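You operate a simulated robot arm through the tools that you are given. There is no shell and no other tool. Be economical: measure what you need, move in short steps, check, and stop when the job is done.

You are at the controls of a simulated robot arm. One attempt, no reset.

## Task
Put things in order on the dining table. At the end: the green vase from the dining table stands where the red vase stood; the orange glass cylinder from the dining table is in the green bowl; the red vase stands where the yellow small brush stood; the yellow small brush is on the green plate; whatever was shut is shut again. Leave all else as you found it, and nothing knocked over.

The check looks at the end state, three seconds after you hand in, the way a careful person would. Anything else that was tipped, shoved, dropped, spilled or broken makes it a failure.

## Robot
A 5-joint arm with a two-finger parallel gripper, fixed in place. Base frame: the origin is at the foot of the arm, x ahead of it, y to its left, z up; the work surface is at about z = 0. Lengths are in m, angles in degrees, forces in N, time in s.
With the tool pointing down near the work surface it reaches from about 0.26 to 0.68 m from the base axis. Its first joint turns from -66.0 to 66.0 degrees. The tool tilts only in the upright plane through the base axis and itself; it spins freely about its own axis. Payload 2.9 kg.
The tool frame sits at the grasp point between the pads (the TCP): z along the fingers, y along the line on which they close. The tips reach 0.03 m beyond it. The gripper opens to 0.11 m. The fingers are 0.02 m wide and 0.01 m thick; the gripper's body (0.048 by 0.112 m) begins 0.055 m behind the TCP.
Orientation is told as [roll, pitch, yaw] about the base's x, y, z axes, in that order, counted from this pose: with the fingers straight down and closing along the base's y, the tool's x points along the base's -x, its y along +y and its z along -z.

## Interface
- The arm moves only by the tool send_rows. Its argument "commands" is a list that holds one entry, the list of rows, each a list of 7 numbers: the turn, a rotation vector about the base's x, y, z in units of 8 degrees (1.0 is 8 degrees), then the shift along the base's x, y, z in units of 30 mm (1.0 is 30 mm), then the finger opening in m, from 0 to 0.11. In form: [[[ax, ay, az, tx, ty, tz, hand], ...]]. A call has 1 to 10 rows; each row shifts and turns the commanded pose from where the row before left it. A call with a number of a shift or a turn outside -1 to 1 is refused whole. A row lasts 0.2 s, in which the tool goes at most 0.05 m and 8.6 degrees; a call with a longer step from one row to the next is refused whole, and so is a gripper value outside its range. Where a pose cannot be reached the arm comes as near as it can. A force on the tool above 40 N (or 10 N above the force at the start of the call, whichever is more), or a blocked arm, ends the call early, and 0.2 s more pass. The fingers move at their own pace (about 0.108 m/s each) and stop on an object; they squeeze with about 21 N. The grip force told is the motor's: it shows also when the fingers shut on nothing. Time passes only in rows, and 0.2 s behind the last, so rows that do not move let the fingers close. The reply holds the time, the measured pose of the TCP, the force on the tool along the base axes, the opening and the grip force, in the units named above and with some noise, with the torque about the TCP (base axes, N m) and any sound that the robot's microphone picked up, and new pictures: "pictures" is both (left out), scene, wrist or none.
- Cameras (640 x 400 px; columns grow to the right, rows downward): "scene" is fixed at [0.0487, -0.4643, 0.6053]; the picture's right is [0.59, -0.81, 0.00], its down [-0.52, -0.38, -0.76] and it looks along [0.62, 0.45, -0.65] (base axes); focal length 291 px, centre (320, 200). "wrist" rides on the gripper at [0.072, 0.017, -0.103] in the tool frame; the picture's right is [-0.23, 0.97, 0.00], its down [-0.76, -0.18, -0.62] and it looks along [-0.61, -0.14, 0.78] (tool axes); focal length 222 px, centre (320, 200). There is no depth. A picture from a camera that has moved, and an enlarged one, comes with that camera's place and axes in the base frame and with its lens. The place of the scene camera against the robot may be out by one fixed shift of up to 0.012 m in any direction.
- zoom(camera, box): a new picture of the part [left, top, right, bottom] of that camera's present view, enlarged. The clock stands still meanwhile.
- close_job(): hands the job in; it is judged then, once.

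Go step by step. Nothing tells you positions but the pictures and the camera data: compare them with the known pose of the tool, close in by small moves and look again before you grip or let go. The budget is 120 turns and 200 pictures, counting those below and the enlarged ones. Unless the task says otherwise, let go and move clear before handing in, and close with one line.

The tools are called as name(argument=value, ...) on one line, values as JSON. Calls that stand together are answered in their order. send_rows: Moves the arm, as the interface text tells. Its arguments: {"type":"object","properties":{"commands":{"type":"array"},"pictures":{"type":"string","enum":["both","scene","wrist","none"]}},"required":["commands"]} The other tools are called the same way: zoom (camera, box) takes an enlarged picture of a part of a camera's view; close_job () hands the job in.

At the start:

```text
t: 0.0
eef_pos: [0.3922, 0.1549, 0.3439]
tcp_rot: [0.0, 0.0, 0.0]
wrist_force: [0.3, -0.1, 0.3]
wrist_torque: [-0.01, 0.0, -0.01]
gripper_width: 0.11
gripper_force: 0.2
```

scene: 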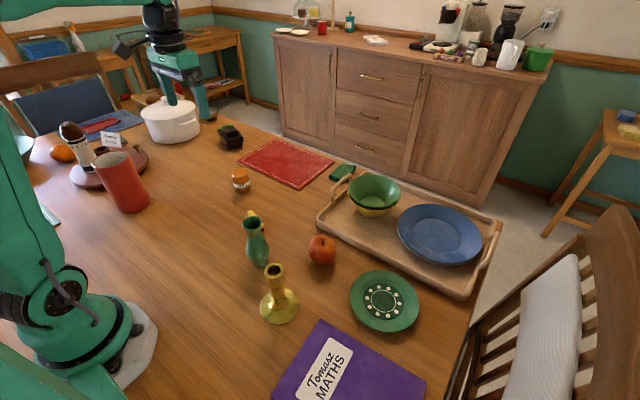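
wrist: 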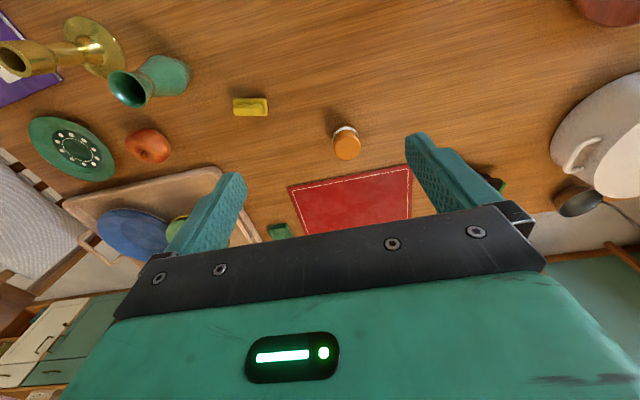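

I see a table with a red cylinder-like vase at left, a green vase, a yellow brush behind it, an orange jar, and a tray with a green bowl and a blue plate. I'll zoom in to identify them properly.

zoom(camera="scene", box=[200, 140, 360, 340])

zoom(camera="scene", box=[20, 80, 260, 230])

zoom(camera="scene", box=[300, 150, 520, 340])

zoom(camera="wrist", box=[0, 0, 400, 250])

```text
2.00 times, centred on (280, 240) of scene
camera zoom: at [0.0487, -0.4643, 0.6053], right [0.59, -0.81, 0.0], down [-0.52, -0.38, -0.76], along [0.62, 0.45, -0.65], focal length 583 px, centre (400, 120)
```

zoom: 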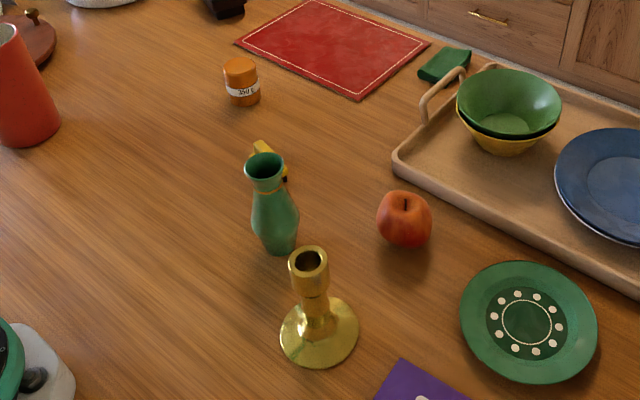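

```text
2.67 times, centred on (140, 155) of scene
camera zoom: at [0.0487, -0.4643, 0.6053], right [0.59, -0.81, 0.0], down [-0.52, -0.38, -0.76], along [0.62, 0.45, -0.65], focal length 777 px, centre (800, 320)
```

zoom: 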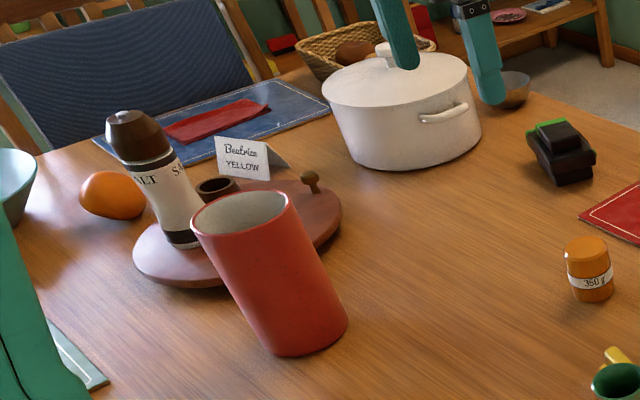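

```text
2.11 times, centred on (410, 245) of scene
camera zoom: at [0.0487, -0.4643, 0.6053], right [0.59, -0.81, 0.0], down [-0.52, -0.38, -0.76], along [0.62, 0.45, -0.65], focal length 613 px, centre (130, 105)
```

zoom: 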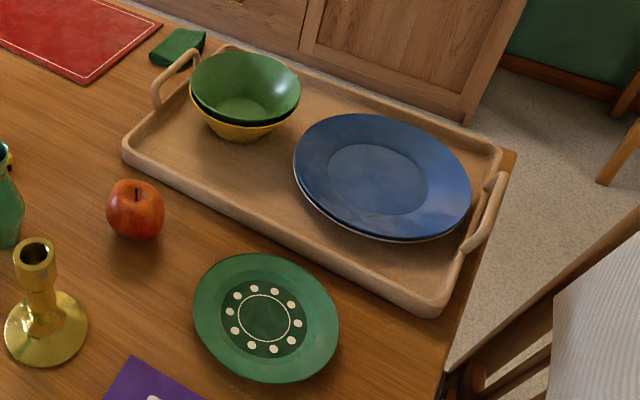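

```text
1.60 times, centred on (200, 125) of wrist
camera zoom: at [0.3206, 0.1722, 0.4467], right [0.23, 0.97, 0.0], down [0.76, -0.18, 0.62], along [0.61, -0.14, -0.78], focal length 355 px, centre (512, 320)
```

zoom: 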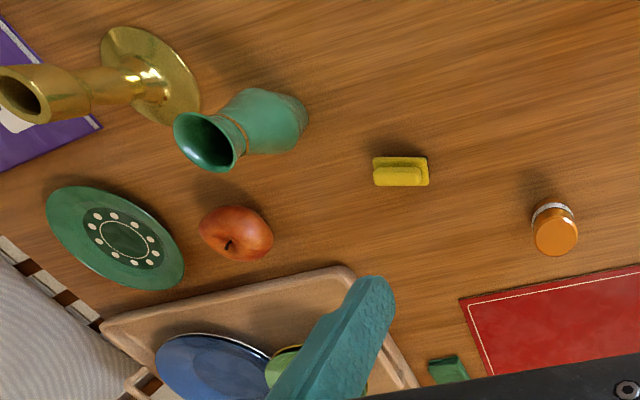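

The orange jar is near (0.51, 0.18), the brush near (0.41, 0.02), the green vase near (0.33, -0.08) and the red vase near (0.26, 0.38). I'll move over the jar first and look from closer.

send_rows(commands=[[[0, 0, 0, 0.55, 0.14, -0.8, 0.11], [0, 0, 0, 0.55, 0.14, -0.8, 0.11], [0, 0, 0, 0.55, 0.14, -0.8, 0.11], [0, 0, 0, 0.55, 0.14, -0.8, 0.11], [0, 0, 0, 0.55, 0.14, -0.8, 0.11], [0, 0, 0, 0.55, 0.14, -0.8, 0.11]]], pictures="both")

```text
t: 1.4
eef_pos: [0.4926, 0.1796, 0.1991]
tcp_rot: [0.0, 0.0, 0.1]
wrist_force: [-0.6, -0.4, 0.1]
wrist_torque: [0.0, 0.01, 0.03]
gripper_width: 0.11
gripper_force: 0.1
camera wrist: at [0.4214, 0.1964, 0.3018], right [0.23, 0.97, 0.0], down [0.76, -0.18, 0.62], along [0.61, -0.14, -0.78], focal length 222 px, centre (320, 200)
```

scene: 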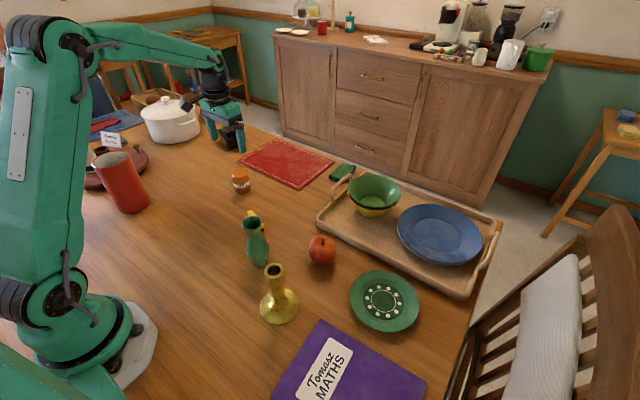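
wrist: 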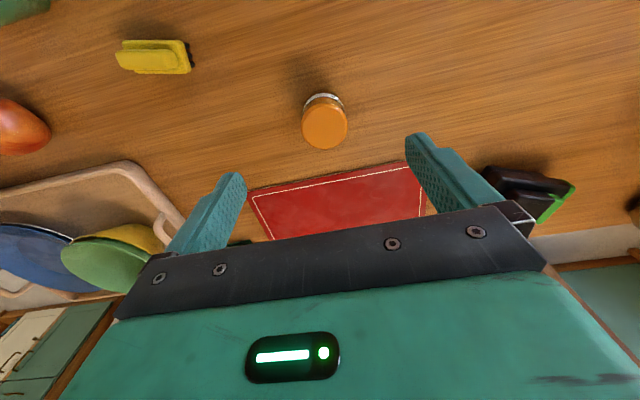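

The jar top is near (0.516, 0.180). I'll lower to just above it and check.

send_rows(commands=[[[0, 0, 0, 0.26, 0, -0.9, 0.11], [0, 0, 0, 0.26, 0, -0.9, 0.11], [0, 0, 0, 0.26, 0, -0.9, 0.11]]], pictures="both")

zoom(camera="scene", box=[180, 100, 300, 220])

```text
t: 2.2
eef_pos: [0.5153, 0.1797, 0.1171]
tcp_rot: [0.0, 0.1, 0.0]
wrist_force: [0.3, -0.7, 0.6]
wrist_torque: [-0.01, 0.02, -0.05]
gripper_width: 0.1101
gripper_force: 0.0
camera wrist: at [0.4432, 0.1967, 0.221], right [0.23, 0.97, 0.0], down [0.76, -0.18, 0.62], along [0.61, -0.14, -0.78], focal length 222 px, centre (320, 200)
```

scene: 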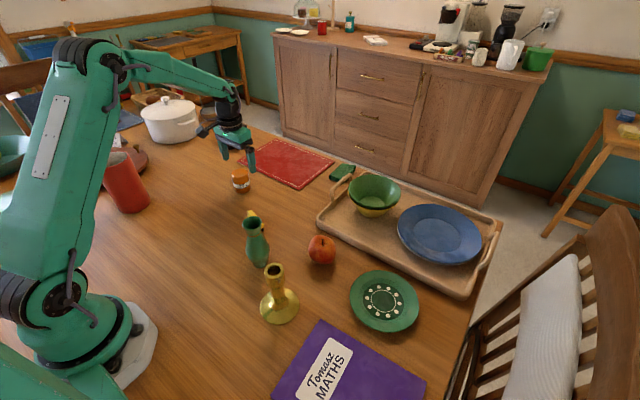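
wrist: 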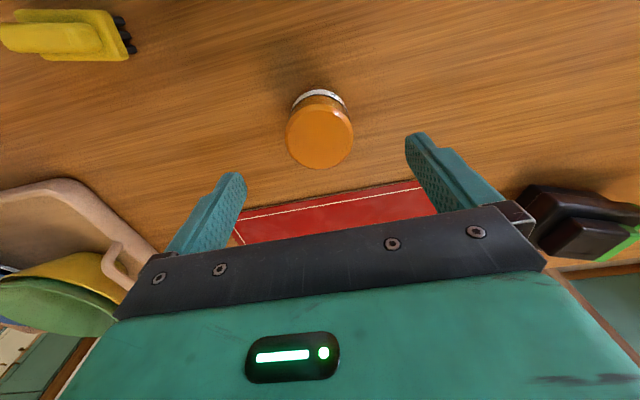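

```text
3.33 times, centred on (240, 160) of scene
camera zoom: at [0.0487, -0.4643, 0.6053], right [0.59, -0.81, 0.0], down [-0.52, -0.38, -0.76], along [0.62, 0.45, -0.65], focal length 971 px, centre (587, 333)
```

zoom: 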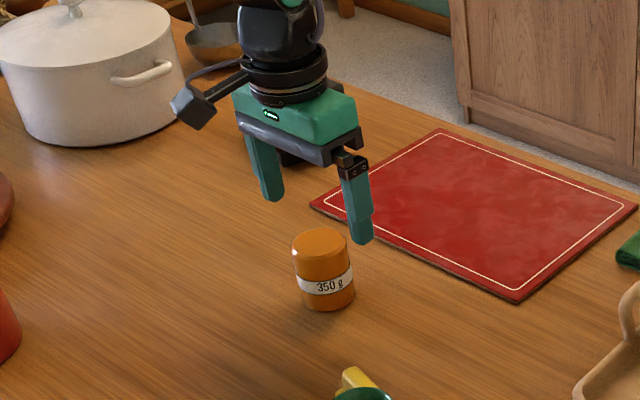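

The jar is about 5 cm wide and 5.4 cm tall, centred near (0.511, 0.182). I'll descend around it and grip.

send_rows(commands=[[[0, 0, 0, -0.05, 0.03, -0.9, 0.11], [0, 0, 0, -0.05, 0.03, -0.9, 0.11], [0, 0, 0, -0.03, 0.01, -0.9, 0.11], [0, 0, 0, 0, 0, 0, 0.04], [0, 0, 0, 0, 0, 0, 0.04], [0, 0, 0, 0, 0, 0, 0.04]]], pictures="wrist")

```text
t: 3.6
eef_pos: [0.5106, 0.1833, 0.0387]
tcp_rot: [0.0, 0.0, -0.1]
wrist_force: [-0.3, 0.6, 0.1]
wrist_torque: [0.07, -0.08, 0.0]
gripper_width: 0.0509
gripper_force: 20.9
camera wrist: at [0.4377, 0.1999, 0.1416], right [0.23, 0.97, 0.0], down [0.76, -0.18, 0.62], along [0.61, -0.14, -0.78], focal length 222 px, centre (320, 200)
```

wrist: 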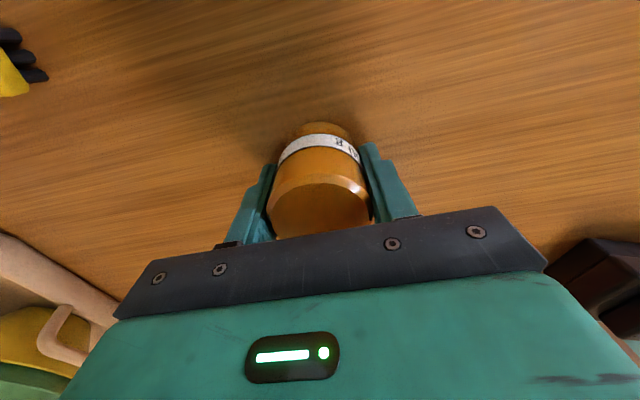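

The jar is gripped at 5.1 cm. I'll lift it and swing partway toward the bowl to measure the bowl.

send_rows(commands=[[[0, 0, 0, 0, 0, 1, 0.04], [0, 0, 0, 0, 0, 1, 0.04], [0, 0, 0, 0, 0, 1, 0.04], [0, 0, 0, 0, 0, 1, 0.04], [0, 0, 0, 0, 0, 1, 0.04], [0, 0, 0, 0, 0, 1, 0.04], [0, 0, 0, -0.6, -0.9, 0.5, 0.04], [0, 0, 0, -0.6, -0.9, 0.5, 0.04], [0, 0, 0, -0.6, -0.9, 0.5, 0.04], [0, 0, 0, -0.6, -0.9, 0.5, 0.04]]], pictures="none")

send_rows(commands=[[[0, 0, 0, -0.6, -0.9, 0.5, 0.04], [0, 0, 0, 0, -0.9, 0, 0.04], [0, 0, 0, 0, -0.9, 0, 0.04], [0, 0, 0, 0, 0, 0, 0.04]]], pictures="both")

```text
t: 5.8
eef_pos: [0.4385, 0.0734, 0.2778]
tcp_rot: [0.1, -0.1, -0.1]
wrist_force: [-0.5, 0.5, -4.3]
wrist_torque: [0.02, 0.0, -0.01]
gripper_width: 0.0511
gripper_force: 21.2
```

```text
t: 6.8
eef_pos: [0.4209, -0.007, 0.2906]
tcp_rot: [-0.1, 0.1, 0.0]
wrist_force: [-0.1, 0.4, -4.2]
wrist_torque: [0.0, -0.02, -0.06]
gripper_width: 0.0512
gripper_force: 21.1
camera wrist: at [0.3483, 0.0106, 0.3961], right [0.23, 0.97, 0.0], down [0.76, -0.18, 0.62], along [0.61, -0.14, -0.78], focal length 222 px, centre (320, 200)
```

scene: 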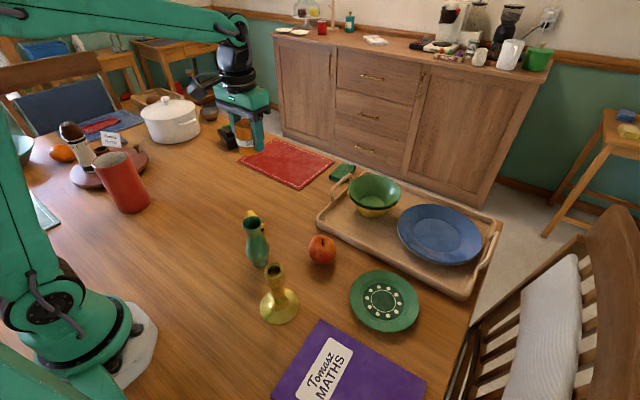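
wrist: 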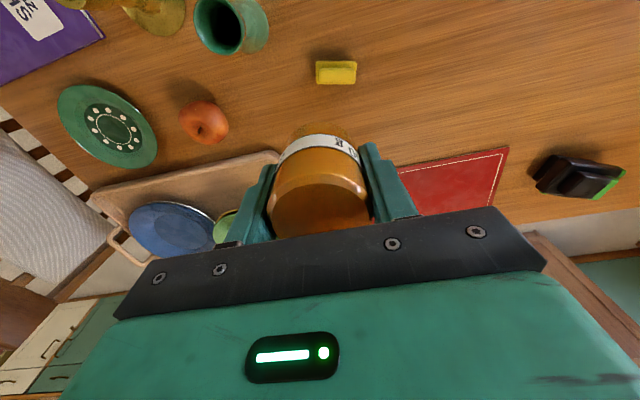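

The bowl is hidden behind the gripper in the wrist view, so I'll calibrate the scene camera against the known tool pose.

zoom(camera="scene", box=[200, 60, 300, 160])

zoom(camera="scene", box=[310, 150, 430, 250])

```text
4.00 times, centred on (250, 110) of scene
camera zoom: at [0.0487, -0.4643, 0.6053], right [0.59, -0.81, 0.0], down [-0.52, -0.38, -0.76], along [0.62, 0.45, -0.65], focal length 1165 px, centre (600, 560)
```

zoom: 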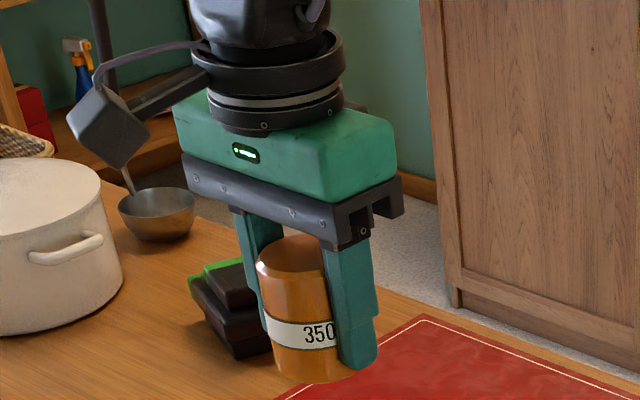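

```text
4.00 times, centred on (370, 200) of scene
camera zoom: at [0.0487, -0.4643, 0.6053], right [0.59, -0.81, 0.0], down [-0.52, -0.38, -0.76], along [0.62, 0.45, -0.65], focal length 1165 px, centre (120, 200)
```

zoom: 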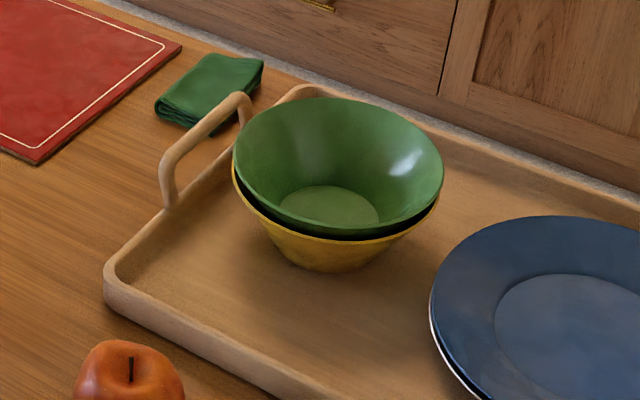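

The scene camera's calibration puts the bowl centre near (0.655, -0.22), rim at about z 0.08. I'll move to where the wrist camera can see the bowl beside the held jar.

send_rows(commands=[[[0, 0, 0, 1, -0.3, 0, 0.04], [0, 0, 0, 1, -0.3, 0, 0.04], [0, 0, 0, 1, -0.3, 0, 0.04], [0, 0, 0, 1, -0.3, 0, 0.04], [0, 0, 0, 1, -0.3, 0, 0.04], [0, 0, 0, 1, -0.3, 0, 0.04], [0, 0, 0, 0, 0, 0, 0.04]]], pictures="wrist")

```text
t: 8.4
eef_pos: [0.6012, -0.0595, 0.2922]
tcp_rot: [0.1, 0.1, 0.0]
wrist_force: [-0.1, 0.7, -3.5]
wrist_torque: [0.0, 0.01, 0.0]
gripper_width: 0.051
gripper_force: 21.3
camera wrist: at [0.5291, -0.0423, 0.3961], right [0.23, 0.97, 0.0], down [0.76, -0.18, 0.62], along [0.61, -0.14, -0.78], focal length 222 px, centre (320, 200)
```

wrist: 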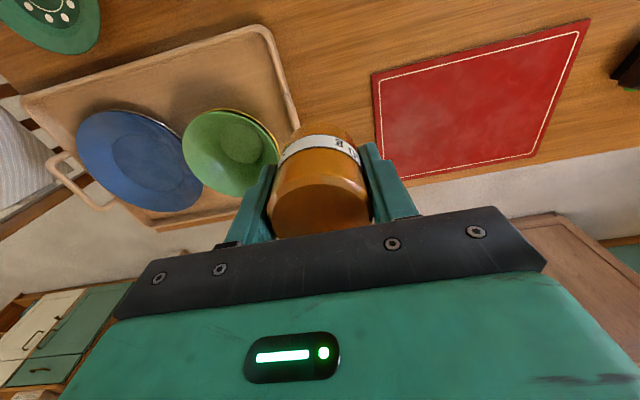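

The wrist view agrees: the bowl centre is about (0.65, -0.213). I'll move above it and come partway down.

send_rows(commands=[[[0, 0, 0, 0.27, -1, -0.3, 0.04], [0, 0, 0, 0.27, -1, -0.3, 0.04], [0, 0, 0, 0.27, -1, -0.3, 0.04], [0, 0, 0, 0.27, -1, -0.3, 0.04], [0, 0, 0, 0.27, -1, -0.3, 0.04], [0, 0, 0, 0, 0, -0.9, 0.04], [0, 0, 0, 0, 0, -0.9, 0.04], [0, 0, 0, 0, 0, -0.9, 0.04], [0, 0, 0, 0, 0, 0, 0.04]]], pictures="both")

zoom(camera="scene", box=[310, 100, 430, 250])

```text
t: 10.4
eef_pos: [0.6136, -0.2027, 0.1556]
tcp_rot: [0.0, 0.0, 0.0]
wrist_force: [0.5, -0.8, -2.9]
wrist_torque: [-0.01, 0.03, -0.03]
gripper_width: 0.0509
gripper_force: 20.8
out of reach, approached as far as the arm can: row 3, 4, 5
camera wrist: at [0.5423, -0.1853, 0.2589], right [0.23, 0.97, 0.0], down [0.76, -0.18, 0.62], along [0.61, -0.14, -0.78], focal length 222 px, centre (320, 200)
```

scene: 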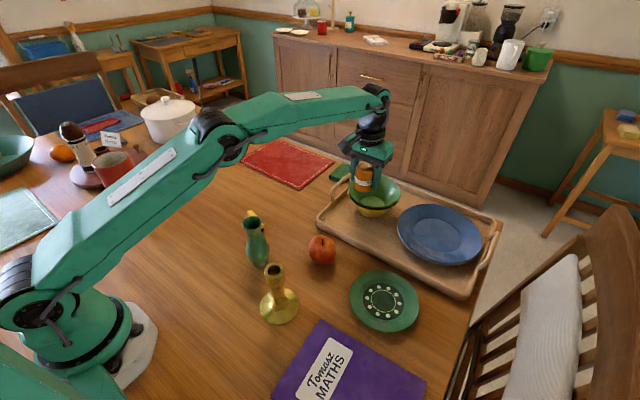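
wrist: 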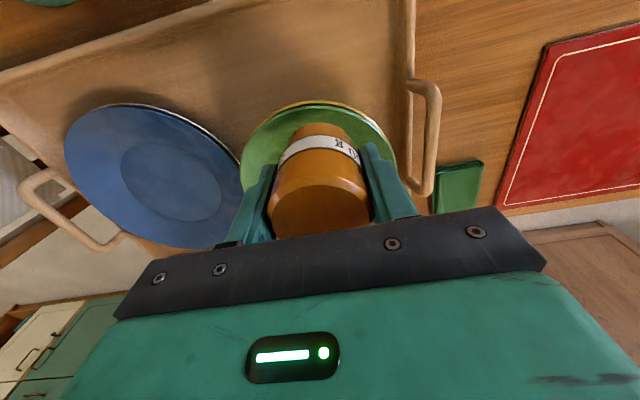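

```text
2.67 times, centred on (370, 175) of scene
camera zoom: at [0.0488, -0.4643, 0.6053], right [0.59, -0.81, 0.0], down [-0.52, -0.38, -0.76], along [0.62, 0.45, -0.65], focal length 777 px, centre (187, 267)
```

zoom: 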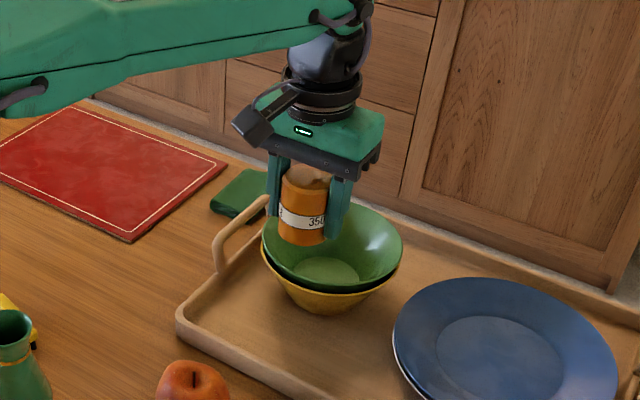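

The arm got clipped at radius 0.646 higher up. I'll try extending outward at this lower height.

send_rows(commands=[[[0, 0, 0, 0.5, -0.17, -0.3, 0.04], [0, 0, 0, 0.5, -0.17, -0.3, 0.04], [0, 0, 0, 0, 0, 0, 0.04]]], pictures="wrist")

zoom(camera="scene", box=[310, 100, 430, 250])

```text
t: 11.2
eef_pos: [0.6368, -0.2114, 0.1419]
tcp_rot: [0.1, 0.1, 0.0]
wrist_force: [0.0, 0.7, -2.7]
wrist_torque: [0.0, 0.02, 0.0]
gripper_width: 0.0512
gripper_force: 21.1
out of reach, approached as far as the arm can: row 2
camera wrist: at [0.5647, -0.1929, 0.2461], right [0.23, 0.97, 0.0], down [0.76, -0.18, 0.62], along [0.61, -0.14, -0.78], focal length 222 px, centre (320, 200)
```

wrist: 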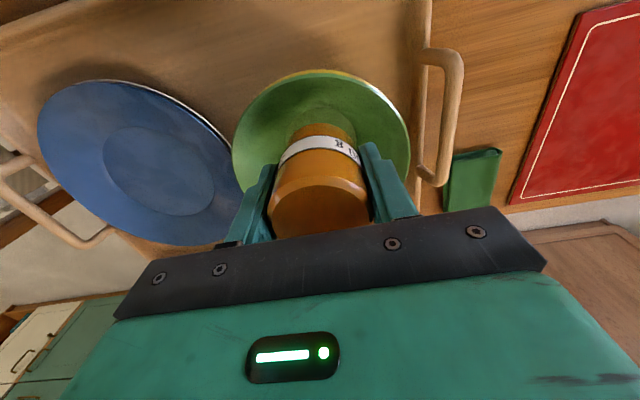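

```text
2.67 times, centred on (370, 175) of scene
camera zoom: at [0.0488, -0.4643, 0.6053], right [0.59, -0.81, 0.0], down [-0.52, -0.38, -0.76], along [0.62, 0.45, -0.65], focal length 777 px, centre (187, 267)
```

zoom: 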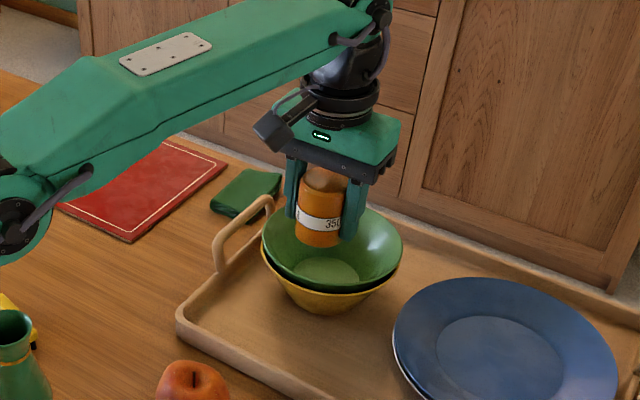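

The jar is about 1.5 cm short of the bowl's centre. I'll go a bit further out while descending slowly.

send_rows(commands=[[[0, 0, 0, 0.3, -0.03, -0.5, 0.04], [0, 0, 0, 0.3, -0.03, -0.5, 0.04], [0, 0, 0, 0, 0, -0.3, 0.04], [0, 0, 0, 0, 0, 0, 0.04]]], pictures="wrist")

zoom(camera="scene", box=[310, 100, 430, 250])

```text
t: 12.2
eef_pos: [0.6416, -0.208, 0.1011]
tcp_rot: [0.0, 0.1, 0.0]
wrist_force: [-0.8, 0.5, -4.3]
wrist_torque: [-0.01, -0.05, 0.03]
gripper_width: 0.051
gripper_force: 21.4
out of reach, approached as far as the arm can: row 1, 2
camera wrist: at [0.5703, -0.1903, 0.2043], right [0.23, 0.97, 0.0], down [0.76, -0.18, 0.62], along [0.61, -0.14, -0.78], focal length 222 px, centre (320, 200)
```

wrist: 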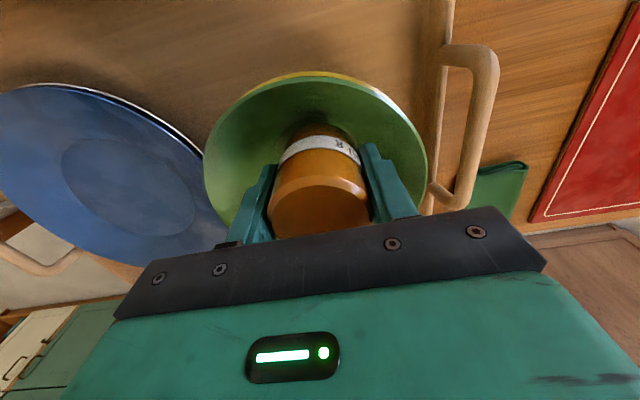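

```text
2.67 times, centred on (370, 175) of scene
camera zoom: at [0.0488, -0.4643, 0.6053], right [0.59, -0.81, 0.0], down [-0.52, -0.38, -0.76], along [0.62, 0.45, -0.65], focal length 777 px, centre (187, 267)
```

zoom: 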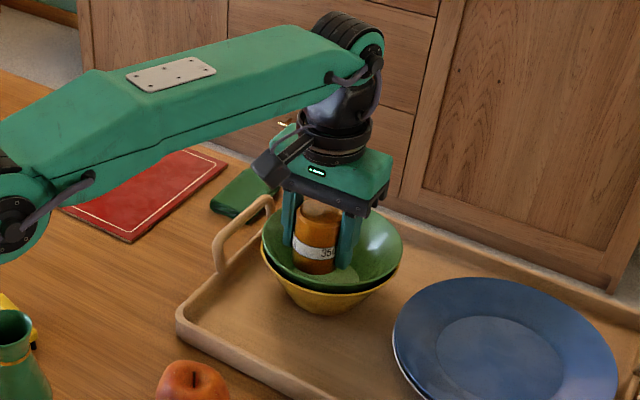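

The jar is inside the rim. I'll nudge it in -y and keep lowering in small steps, watching the force.

send_rows(commands=[[[0, 0, 0, -0.02, -0.25, 0, 0.04], [0, 0, 0, 0, 0, -0.2, 0.04], [0, 0, 0, 0, 0, -0.2, 0.04], [0, 0, 0, 0, 0, 0, 0.04]]], pictures="wrist")

zoom(camera="scene", box=[330, 130, 420, 230])

```text
t: 13.2
eef_pos: [0.6434, -0.2145, 0.0899]
tcp_rot: [0.1, -0.1, 0.0]
wrist_force: [0.2, -0.6, -3.4]
wrist_torque: [0.0, -0.03, -0.02]
gripper_width: 0.0512
gripper_force: 21.5
camera wrist: at [0.5704, -0.1972, 0.1928], right [0.23, 0.97, 0.0], down [0.76, -0.18, 0.62], along [0.61, -0.14, -0.78], focal length 222 px, centre (320, 200)
```

wrist: 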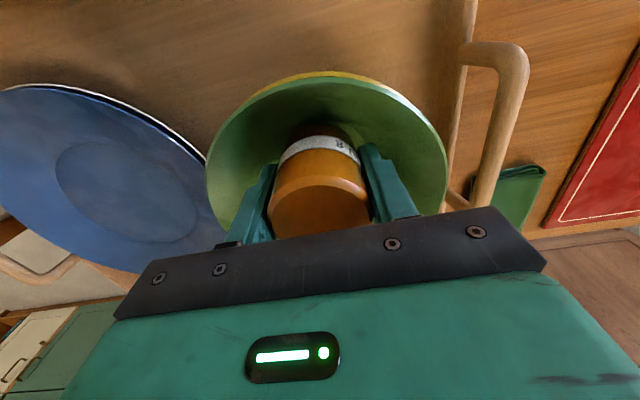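

```text
4.00 times, centred on (375, 180) of scene
camera zoom: at [0.0488, -0.4643, 0.6053], right [0.59, -0.81, 0.0], down [-0.52, -0.38, -0.76], along [0.62, 0.45, -0.65], focal length 1165 px, centre (100, 280)
```

zoom: 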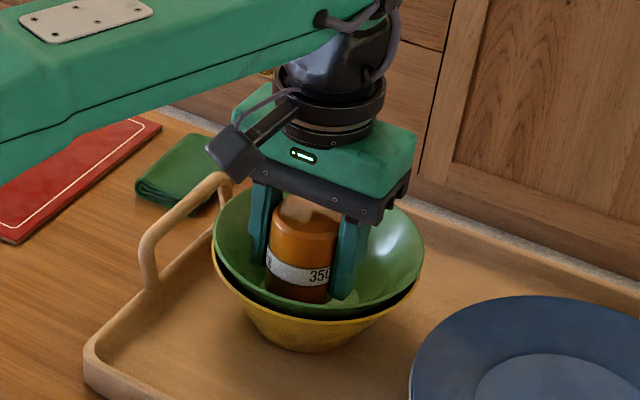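

No contact yet, with the force steady at about -3.5 N. I'll go another centimetre down.

send_rows(commands=[[[0, 0, 0, 0.1, 0, -0.15, 0.04], [0, 0, 0, 0.1, 0, -0.15, 0.04], [0, 0, 0, 0, 0, 0, 0.04]]], pictures="none")

zoom(camera="scene", box=[330, 130, 420, 230])

```text
t: 14.0
eef_pos: [0.6452, -0.215, 0.0812]
tcp_rot: [0.0, 0.0, 0.0]
wrist_force: [0.6, -0.9, -3.4]
wrist_torque: [0.01, -0.01, 0.03]
gripper_width: 0.051
gripper_force: 20.9
out of reach, approached as far as the arm can: row 2
```

```text
4.00 times, centred on (375, 180) of scene
camera zoom: at [0.0488, -0.4643, 0.6053], right [0.59, -0.81, 0.0], down [-0.52, -0.38, -0.76], along [0.62, 0.45, -0.65], focal length 1165 px, centre (100, 280)
```

zoom: 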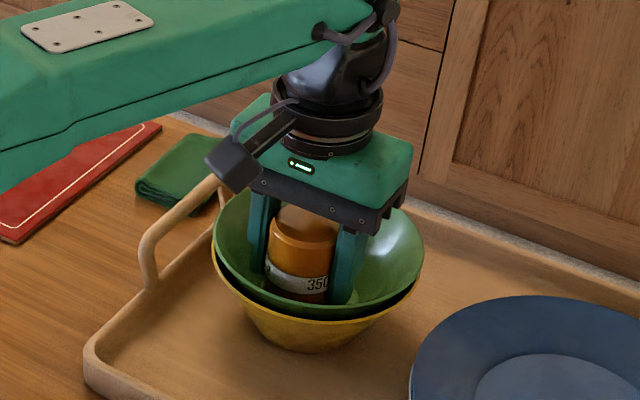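

Still free. I'll lower in 3–4 mm steps.

send_rows(commands=[[[0, 0, 0, 0, 0, -0.12, 0.04], [0, 0, 0, 0, 0, 0, 0.04]]], pictures="none")

send_rows(commands=[[[0, 0, 0, 0, 0, -0.12, 0.04], [0, 0, 0, 0, 0, 0, 0.04]]], pictures="none")

zoom(camera="scene", box=[330, 130, 420, 230])

```text
t: 14.6
eef_pos: [0.6436, -0.2131, 0.0775]
tcp_rot: [0.0, -0.1, 0.0]
wrist_force: [4.8, -1.1, 1.2]
wrist_torque: [0.02, -0.04, 0.01]
gripper_width: 0.0512
gripper_force: 21.3
```

```text
t: 15.2
eef_pos: [0.6442, -0.2137, 0.0743]
tcp_rot: [-0.1, -0.1, 0.1]
wrist_force: [3.2, -1.8, 5.3]
wrist_torque: [0.1, 0.04, 0.01]
gripper_width: 0.0511
gripper_force: 21.3
```

```text
4.00 times, centred on (375, 180) of scene
camera zoom: at [0.0487, -0.4643, 0.6053], right [0.59, -0.81, 0.0], down [-0.52, -0.38, -0.76], along [0.62, 0.45, -0.65], focal length 1165 px, centre (100, 280)
```

zoom: 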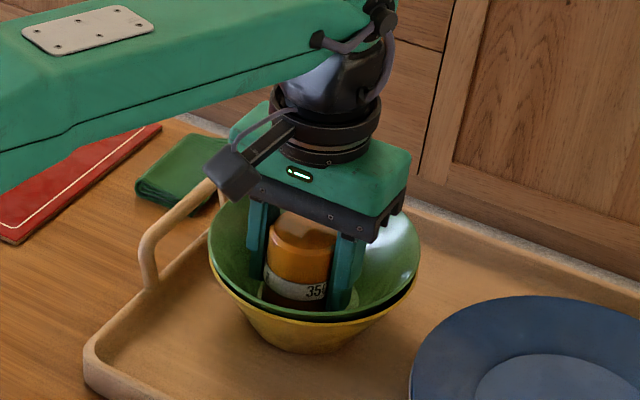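

The jar touches the near wall of the bowl and nudges it slightly. I'll raise 4 mm and release gently so the jar settles by itself.

send_rows(commands=[[[0, 0, 0, 0, 0, 0.13, 0.04], [0, 0, 0, 0, 0, 0, 0.04]]], pictures="none")

zoom(camera="scene", box=[330, 130, 420, 230])

```text
t: 15.8
eef_pos: [0.6437, -0.2121, 0.0757]
tcp_rot: [0.2, 0.3, 0.1]
wrist_force: [0.1, -0.6, -3.1]
wrist_torque: [0.01, 0.0, 0.03]
gripper_width: 0.0509
gripper_force: 21.5
```

```text
4.00 times, centred on (375, 180) of scene
camera zoom: at [0.0488, -0.4643, 0.6053], right [0.59, -0.81, 0.0], down [-0.52, -0.38, -0.76], along [0.62, 0.45, -0.65], focal length 1165 px, centre (100, 280)
```

zoom: 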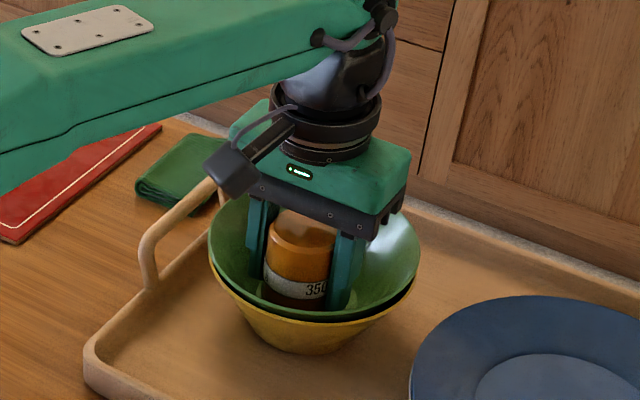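

The force is back to just the jar's weight. I'll open a little, then rise straight up.

send_rows(commands=[[[0, 0, 0, 0, 0, 0, 0.062], [0, 0, 0, 0, 0, 0, 0.066], [0, 0, 0, 0, 0, 0.5, 0.068], [0, 0, 0, 0, 0, 1, 0.07], [0, 0, 0, 0, 0, 1, 0.07], [0, 0, 0, 0, 0, 1, 0.07], [0, 0, 0, -0.7, 0, 1, 0.07], [0, 0, 0, -0.7, 0, 0.7, 0.07], [0, 0, 0, -0.7, 0, 0.5, 0.07]]], pictures="wrist")

zoom(camera="scene", box=[310, 150, 430, 250])

```text
t: 17.8
eef_pos: [0.5971, -0.2197, 0.2605]
tcp_rot: [0.1, 0.2, 0.0]
wrist_force: [0.2, 0.3, -0.3]
wrist_torque: [0.03, 0.03, -0.03]
gripper_width: 0.07
gripper_force: 0.0
out of reach, approached as far as the arm can: row 4, 5, 6, 7, 8, 9
camera wrist: at [0.5249, -0.202, 0.3641], right [0.23, 0.97, 0.0], down [0.76, -0.18, 0.62], along [0.61, -0.14, -0.78], focal length 222 px, centre (320, 200)
```

wrist: 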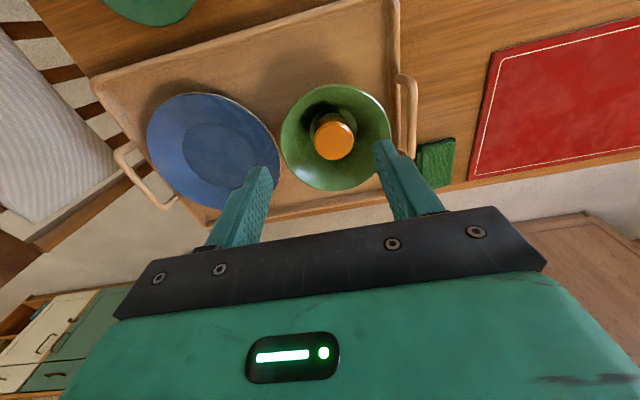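

```text
4.00 times, centred on (370, 200) of scene
camera zoom: at [0.0487, -0.4643, 0.6053], right [0.59, -0.81, 0.0], down [-0.52, -0.38, -0.76], along [0.62, 0.45, -0.65], focal length 1165 px, centre (120, 200)
```

zoom: 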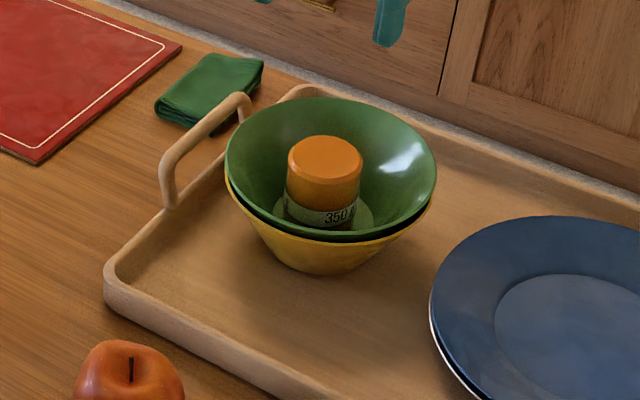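

The jar stands upright in the green bowl. Next is the brush, so I'll move above it, staying high past the vases.

send_rows(commands=[[[0, 0, 0, -0.8, 1, 0, 0.07], [0, 0, 0, -0.8, 1, 0, 0.08], [0, 0, 0, -0.8, 1, 0, 0.09], [0, 0, 0, -0.8, 1, 0, 0.11], [0, 0, 0, -0.8, 1, 0, 0.11], [0, 0, 0, -0.8, 1, -0.2, 0.11], [0, 0, 0, -0.8, 1, -0.5, 0.11], [0, 0, 0, -0.8, 1, -0.5, 0.11], [0, 0, 0, 0, 0, -0.5, 0.11]]], pictures="both")

```text
t: 19.8
eef_pos: [0.6084, -0.1718, 0.2682]
tcp_rot: [0.1, 0.1, 0.0]
wrist_force: [0.9, 0.1, 0.7]
wrist_torque: [-0.02, -0.01, 0.03]
gripper_width: 0.11
gripper_force: 0.1
out of reach, approached as far as the arm can: row 1, 2, 3, 4, 5, 6, 7, 8, 9
camera wrist: at [0.537, -0.1537, 0.3725], right [0.23, 0.97, 0.0], down [0.76, -0.18, 0.62], along [0.6, -0.14, -0.78], focal length 222 px, centre (320, 200)
```

scene: 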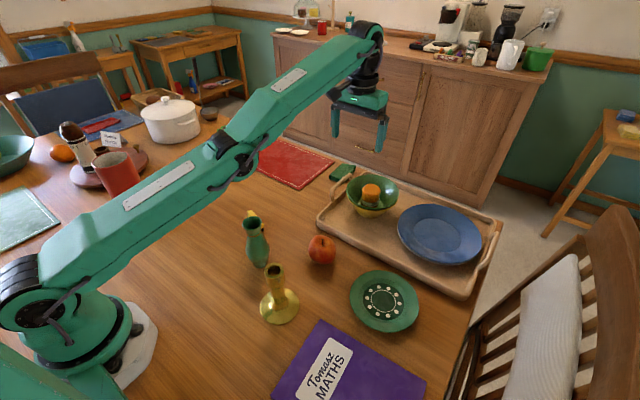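
wrist: 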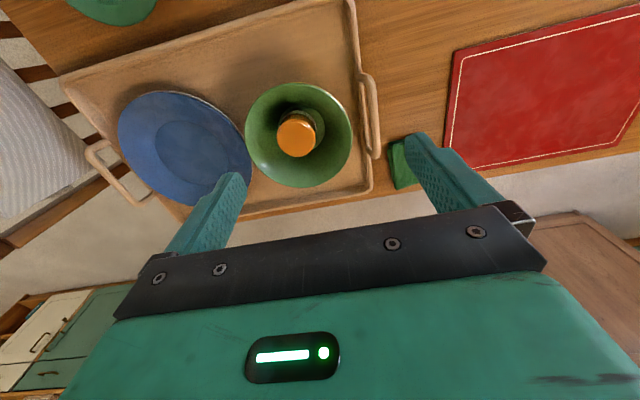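

The arm barely moved, and it looks stuck near its stretched-out limit. I'll try a few pure inward rows to see how it responds.

send_rows(commands=[[[0, 0, 0, -0.5, 0.15, -0.3, 0.11], [0, 0, 0, -0.5, 0.15, -0.3, 0.11], [0, 0, 0, -0.5, 0.15, -0.3, 0.11], [0, 0, 0, 0, 0, 0, 0.11]]], pictures="none")

```text
t: 20.8
eef_pos: [0.6104, -0.1709, 0.2682]
tcp_rot: [0.1, 0.0, -0.1]
wrist_force: [-0.2, -0.8, 0.6]
wrist_torque: [-0.02, 0.01, -0.03]
gripper_width: 0.1101
gripper_force: 0.2
out of reach, approached as far as the arm can: row 1, 2, 3
```

Inward motion is refused at the straight-elbow position. I'll try straight down, which worked before.

send_rows(commands=[[[0, 0, 0, 0, 0.2, -0.9, 0.11], [0, 0, 0, 0, 0.2, -0.5, 0.11], [0, 0, 0, 0, 0, 0, 0.11]]], pictures="none")

```text
t: 21.6
eef_pos: [0.6256, -0.1634, 0.2318]
tcp_rot: [0.0, 0.0, 0.0]
wrist_force: [-0.6, -0.3, 0.0]
wrist_torque: [0.0, 0.0, -0.03]
gripper_width: 0.1101
gripper_force: 0.0
out of reach, approached as far as the arm can: row 1, 2
```

Still sliding along the boundary. I'll tilt the tool outward, which pulls the wrist in and should unlock the elbow.

send_rows(commands=[[[-0.25, -0.95, 0, 0, 0, 0, 0.11], [-0.25, -0.95, 0, 0, 0, 0, 0.11], [0, 0, 0, -0.5, 0.12, 0, 0.11], [0, 0, 0, -0.5, 0.12, 0, 0.11], [0, 0, 0, 0, 0, 0, 0.11]]], pictures="none")

```text
t: 22.8
eef_pos: [0.6628, -0.1736, 0.2801]
tcp_rot: [-4.1, -15.2, 0.5]
wrist_force: [-0.1, -0.4, -0.8]
wrist_torque: [0.02, 0.0, 0.0]
gripper_width: 0.11
gripper_force: 0.1
out of reach, approached as far as the arm can: row 1, 2, 3, 4
```

The elbow is still straight. A longer straight-down move should bend it the right way, and I'm well above the bowl, with the red mat and tray below.

send_rows(commands=[[[0, 0, 0, 0, 0.3, -1, 0.11], [0, 0, 0, 0, 0.3, -1, 0.11], [0, 0, 0, 0, 0.3, -1, 0.11], [0, 0, 0, 0, 0.3, -1, 0.11], [0, 0, 0, 0, 0, 0, 0.11]]], pictures="scene")

```text
t: 24.0
eef_pos: [0.7031, -0.1472, 0.1725]
tcp_rot: [-3.3, -15.3, 0.5]
wrist_force: [0.4, 0.2, -0.2]
wrist_torque: [0.01, -0.02, 0.0]
gripper_width: 0.11
gripper_force: 0.0
out of reach, approached as far as the arm can: row 1, 2, 3, 4
```

scene: 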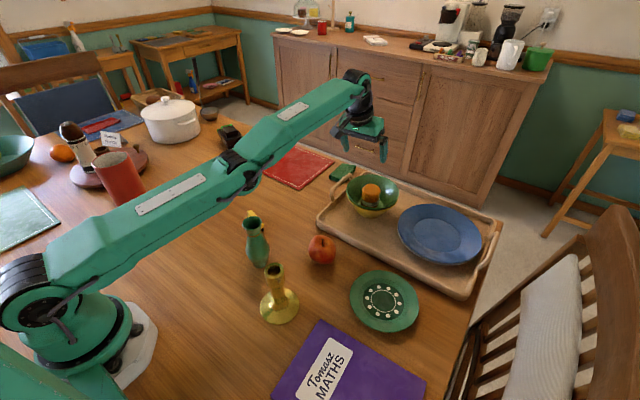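

I suspect the elbow slipped just past straight during the lift. I'll swing left, away from the bowl, while reaching outward to straighten it, then go down to bend it the right way.

send_rows(commands=[[[0, 0, 0, 0, 1, 0, 0.11], [0, 0, 0, 0, 1, 0, 0.11], [0, 0, 0, 0, 1, 0, 0.11], [0, 0, 0, 0, 1, 0, 0.11], [0, 0, 0, 1, 0, 0, 0.11], [0, 0, 0, 1, 0, 0, 0.11], [0, 0, 0, 0.5, 0, -0.8, 0.11], [0, 0, 0, 0, 0, -0.8, 0.11], [0, 0, 0, 0, 0, 0, 0.11]]], pictures="none")

```text
t: 26.0
eef_pos: [0.7245, -0.0274, 0.1257]
tcp_rot: [-0.7, -15.3, 0.6]
wrist_force: [-0.3, -0.2, 0.4]
wrist_torque: [0.0, 0.0, -0.03]
gripper_width: 0.1098
gripper_force: 0.1
out of reach, approached as far as the arm can: row 1, 2, 4, 5, 6, 7
```

Row 8 was reachable, so the elbow has likely unlocked. I'll move inward now and untilt.

send_rows(commands=[[[0, 0, 0, -0.8, 0, 0, 0.11], [0, 0, 0, -0.8, 0, 0, 0.11], [0, 0, 0, -1, 0, 0.3, 0.11], [0, 0, 0, -1, 0, 0.3, 0.11], [0, 0.95, 0, -0.8, 0, 0.5, 0.11], [0, 0.95, 0, -0.8, 0, 0.5, 0.11], [0, 0, 0, -0.8, 0, 0.5, 0.11], [0, 0, 0, 0, 0, 0, 0.11]]], pictures="none")

```text
t: 27.8
eef_pos: [0.5434, -0.0286, 0.1881]
tcp_rot: [0.0, 0.0, 0.4]
wrist_force: [-0.5, 0.4, -0.2]
wrist_torque: [0.01, 0.02, -0.01]
gripper_width: 0.1097
gripper_force: 0.0
```

Unlocked. Now over the brush for a closer look.

send_rows(commands=[[[0, 0, 0, -0.95, 0.33, 0.1, 0.11], [0, 0, 0, -0.95, 0.33, 0.1, 0.11], [0, 0, 0, -0.95, 0.33, 0.1, 0.11], [0, 0, 0, -0.95, 0.33, 0.1, 0.11], [0, 0, 0, -0.95, 0.33, 0.1, 0.11], [0, 0, 0, 0, 0, 0, 0.11]]], pictures="wrist")

zoom(camera="wrist", box=[120, 0, 440, 200])

```text
t: 29.2
eef_pos: [0.4002, 0.0236, 0.2025]
tcp_rot: [-0.1, -0.1, 0.5]
wrist_force: [-0.4, 0.8, 0.0]
wrist_torque: [-0.02, 0.01, -0.01]
gripper_width: 0.11
gripper_force: 0.0
camera wrist: at [0.3276, 0.0399, 0.3069], right [0.22, 0.98, 0.0], down [0.76, -0.17, 0.62], along [0.61, -0.14, -0.78], focal length 222 px, centre (320, 200)
```

wrist: 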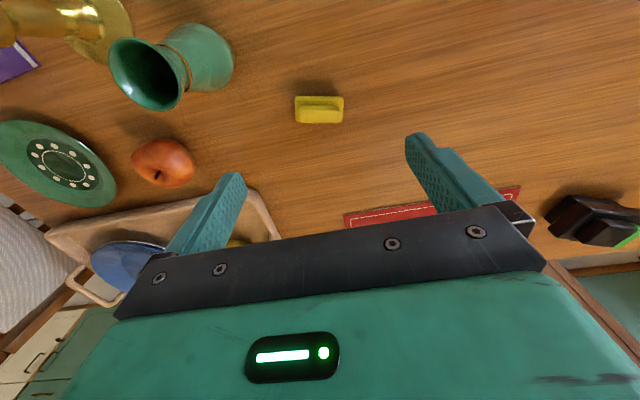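

```text
2.00 times, centred on (280, 100) of wrist
camera zoom: at [0.3276, 0.0399, 0.3069], right [0.22, 0.98, 0.0], down [0.76, -0.17, 0.62], along [0.61, -0.14, -0.78], focal length 444 px, centre (400, 400)
```

zoom: 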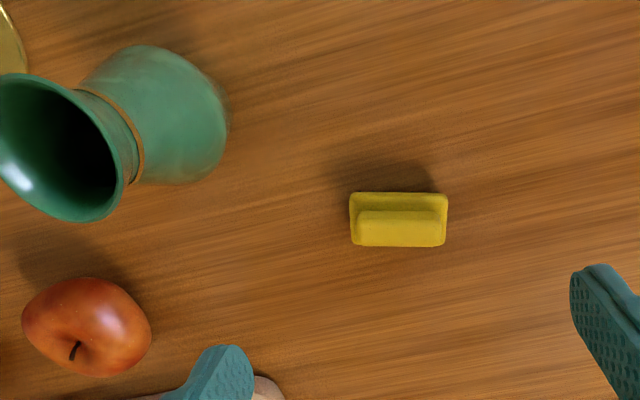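

The brush centre is about (0.409, 0.021), with its long axis along (0.22, 0.98). I'll yaw about -13° and lower to look closer.

send_rows(commands=[[[0, 0, -0.83, 0.15, -0.05, -0.9, 0.11], [0, 0, -0.83, 0.15, -0.05, -0.9, 0.11], [0, 0, 0, 0, 0, -0.9, 0.11], [0, 0, 0, 0, 0, -0.3, 0.11], [0, 0, 0, 0, 0, 0, 0.11]]], pictures="both")

zoom(camera="wrist", box=[220, 40, 420, 200])

```text
t: 30.4
eef_pos: [0.41, 0.0186, 0.1116]
tcp_rot: [0.0, 0.1, -12.8]
wrist_force: [-0.4, 0.5, -0.5]
wrist_torque: [0.01, 0.0, 0.02]
gripper_width: 0.1099
gripper_force: 0.2
camera wrist: at [0.3437, 0.0522, 0.2162], right [0.44, 0.9, 0.0], down [0.7, -0.34, 0.62], along [0.56, -0.27, -0.78], focal length 222 px, centre (320, 200)
```

scene: 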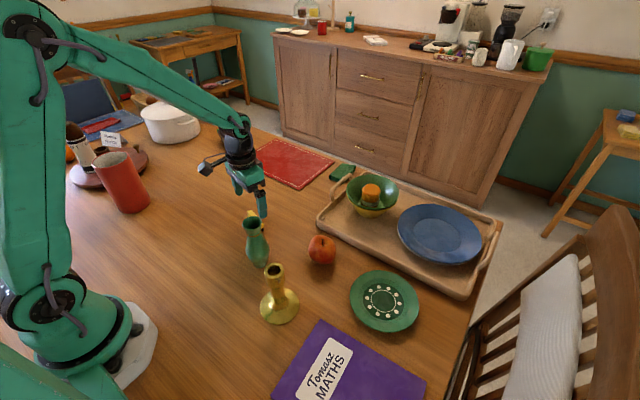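
wrist: 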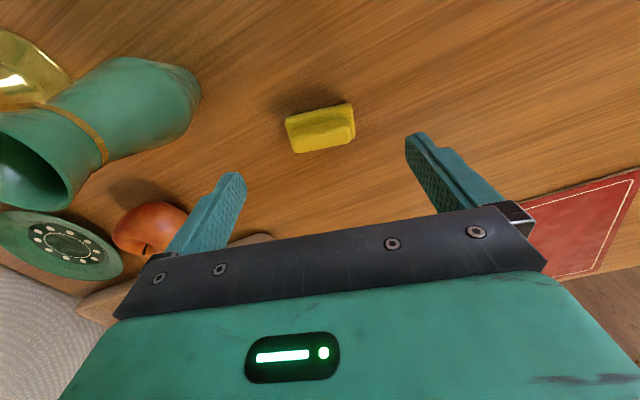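

```text
2.50 times, centred on (320, 120) of wrist
camera zoom: at [0.3437, 0.0522, 0.2162], right [0.44, 0.9, 0.0], down [0.7, -0.34, 0.62], along [0.56, -0.27, -0.78], focal length 555 px, centre (320, 400)
```

zoom: 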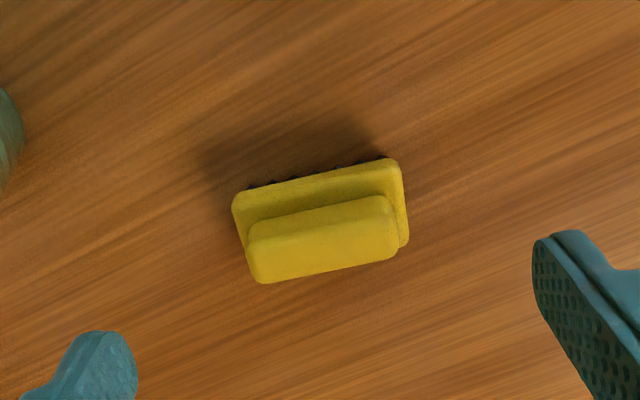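

The alignment looks good, with the brush centre at (0.411, 0.021). I'll descend and grip its ends.

send_rows(commands=[[[0, 0, 0, 0.03, 0.08, -0.9, 0.085], [0, 0, 0, 0, 0, -0.9, 0.085], [0, 0, 0, 0, 0, -0.7, 0.085], [0, 0, 0, 0, 0, 0, 0.04], [0, 0, 0, 0, 0, 0, 0.04], [0, 0, 0, 0, 0, 0, 0.04]]], pictures="wrist")

```text
t: 31.8
eef_pos: [0.4111, 0.0211, 0.0384]
tcp_rot: [0.0, 0.1, -12.6]
wrist_force: [-0.6, -0.5, 1.4]
wrist_torque: [0.04, 0.0, 0.01]
gripper_width: 0.0589
gripper_force: 21.2
camera wrist: at [0.3442, 0.0546, 0.1411], right [0.44, 0.9, 0.0], down [0.71, -0.34, 0.62], along [0.56, -0.27, -0.78], focal length 222 px, centre (320, 200)
```

wrist: 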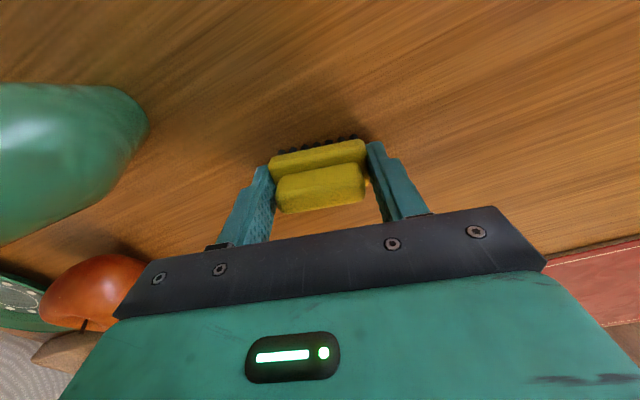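

The brush is held (5.9 cm). I'll lift it and carry it toward the plate.

send_rows(commands=[[[0, 0, 0, 0, 0, 1, 0.04], [0, 0, 0, 0, 0, 1, 0.04], [0, 0, 0, 0, 0, 1, 0.04], [0, 0, 0, 0, 0, 1, 0.04], [0, 0, 0, 0, 0, 1, 0.04], [0, 0, 0, 0, 0, 1, 0.04], [0, 0, 0, 0, -0.8, 0.5, 0.04], [0, 0, 0, 0, -1, 0, 0.04], [0, 0, 0, 0, -1, 0, 0.04], [0, 0, 0, 0, -1, 0, 0.04]]], pictures="none")

send_rows(commands=[[[0, 0, 0, 0, -1, 0, 0.04], [0, 0, 0, 0, -1, 0, 0.04], [0, 0, 0, 0, -1, 0, 0.04], [0, 0, 0, 0, -1, 0, 0.04], [0, 0, 0, 0, -1, 0, 0.04], [0, 0, 0, 0, 0, 0, 0.04]]], pictures="both")

```text
t: 34.0
eef_pos: [0.4127, -0.0918, 0.2329]
tcp_rot: [0.0, 0.1, -12.6]
wrist_force: [0.0, -0.3, -1.1]
wrist_torque: [-0.01, 0.01, -0.01]
gripper_width: 0.059
gripper_force: 21.1
```

```text
t: 35.4
eef_pos: [0.4097, -0.2433, 0.2301]
tcp_rot: [-0.1, -0.2, -12.7]
wrist_force: [0.1, -0.8, -0.7]
wrist_torque: [-0.02, 0.0, 0.04]
gripper_width: 0.059
gripper_force: 21.2
camera wrist: at [0.3431, -0.2099, 0.3348], right [0.44, 0.9, 0.0], down [0.7, -0.34, 0.63], along [0.56, -0.27, -0.78], focal length 222 px, centre (320, 200)
```

scene: 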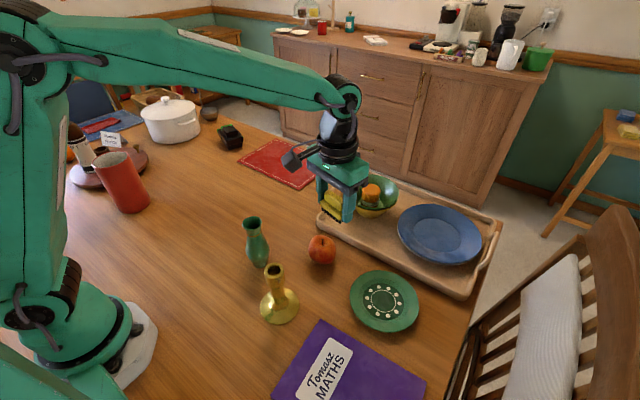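
wrist: 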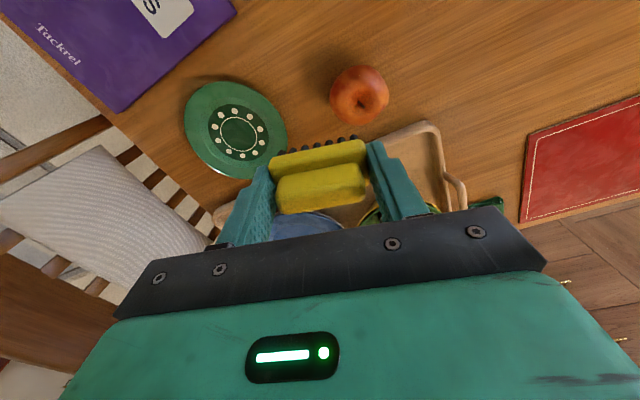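

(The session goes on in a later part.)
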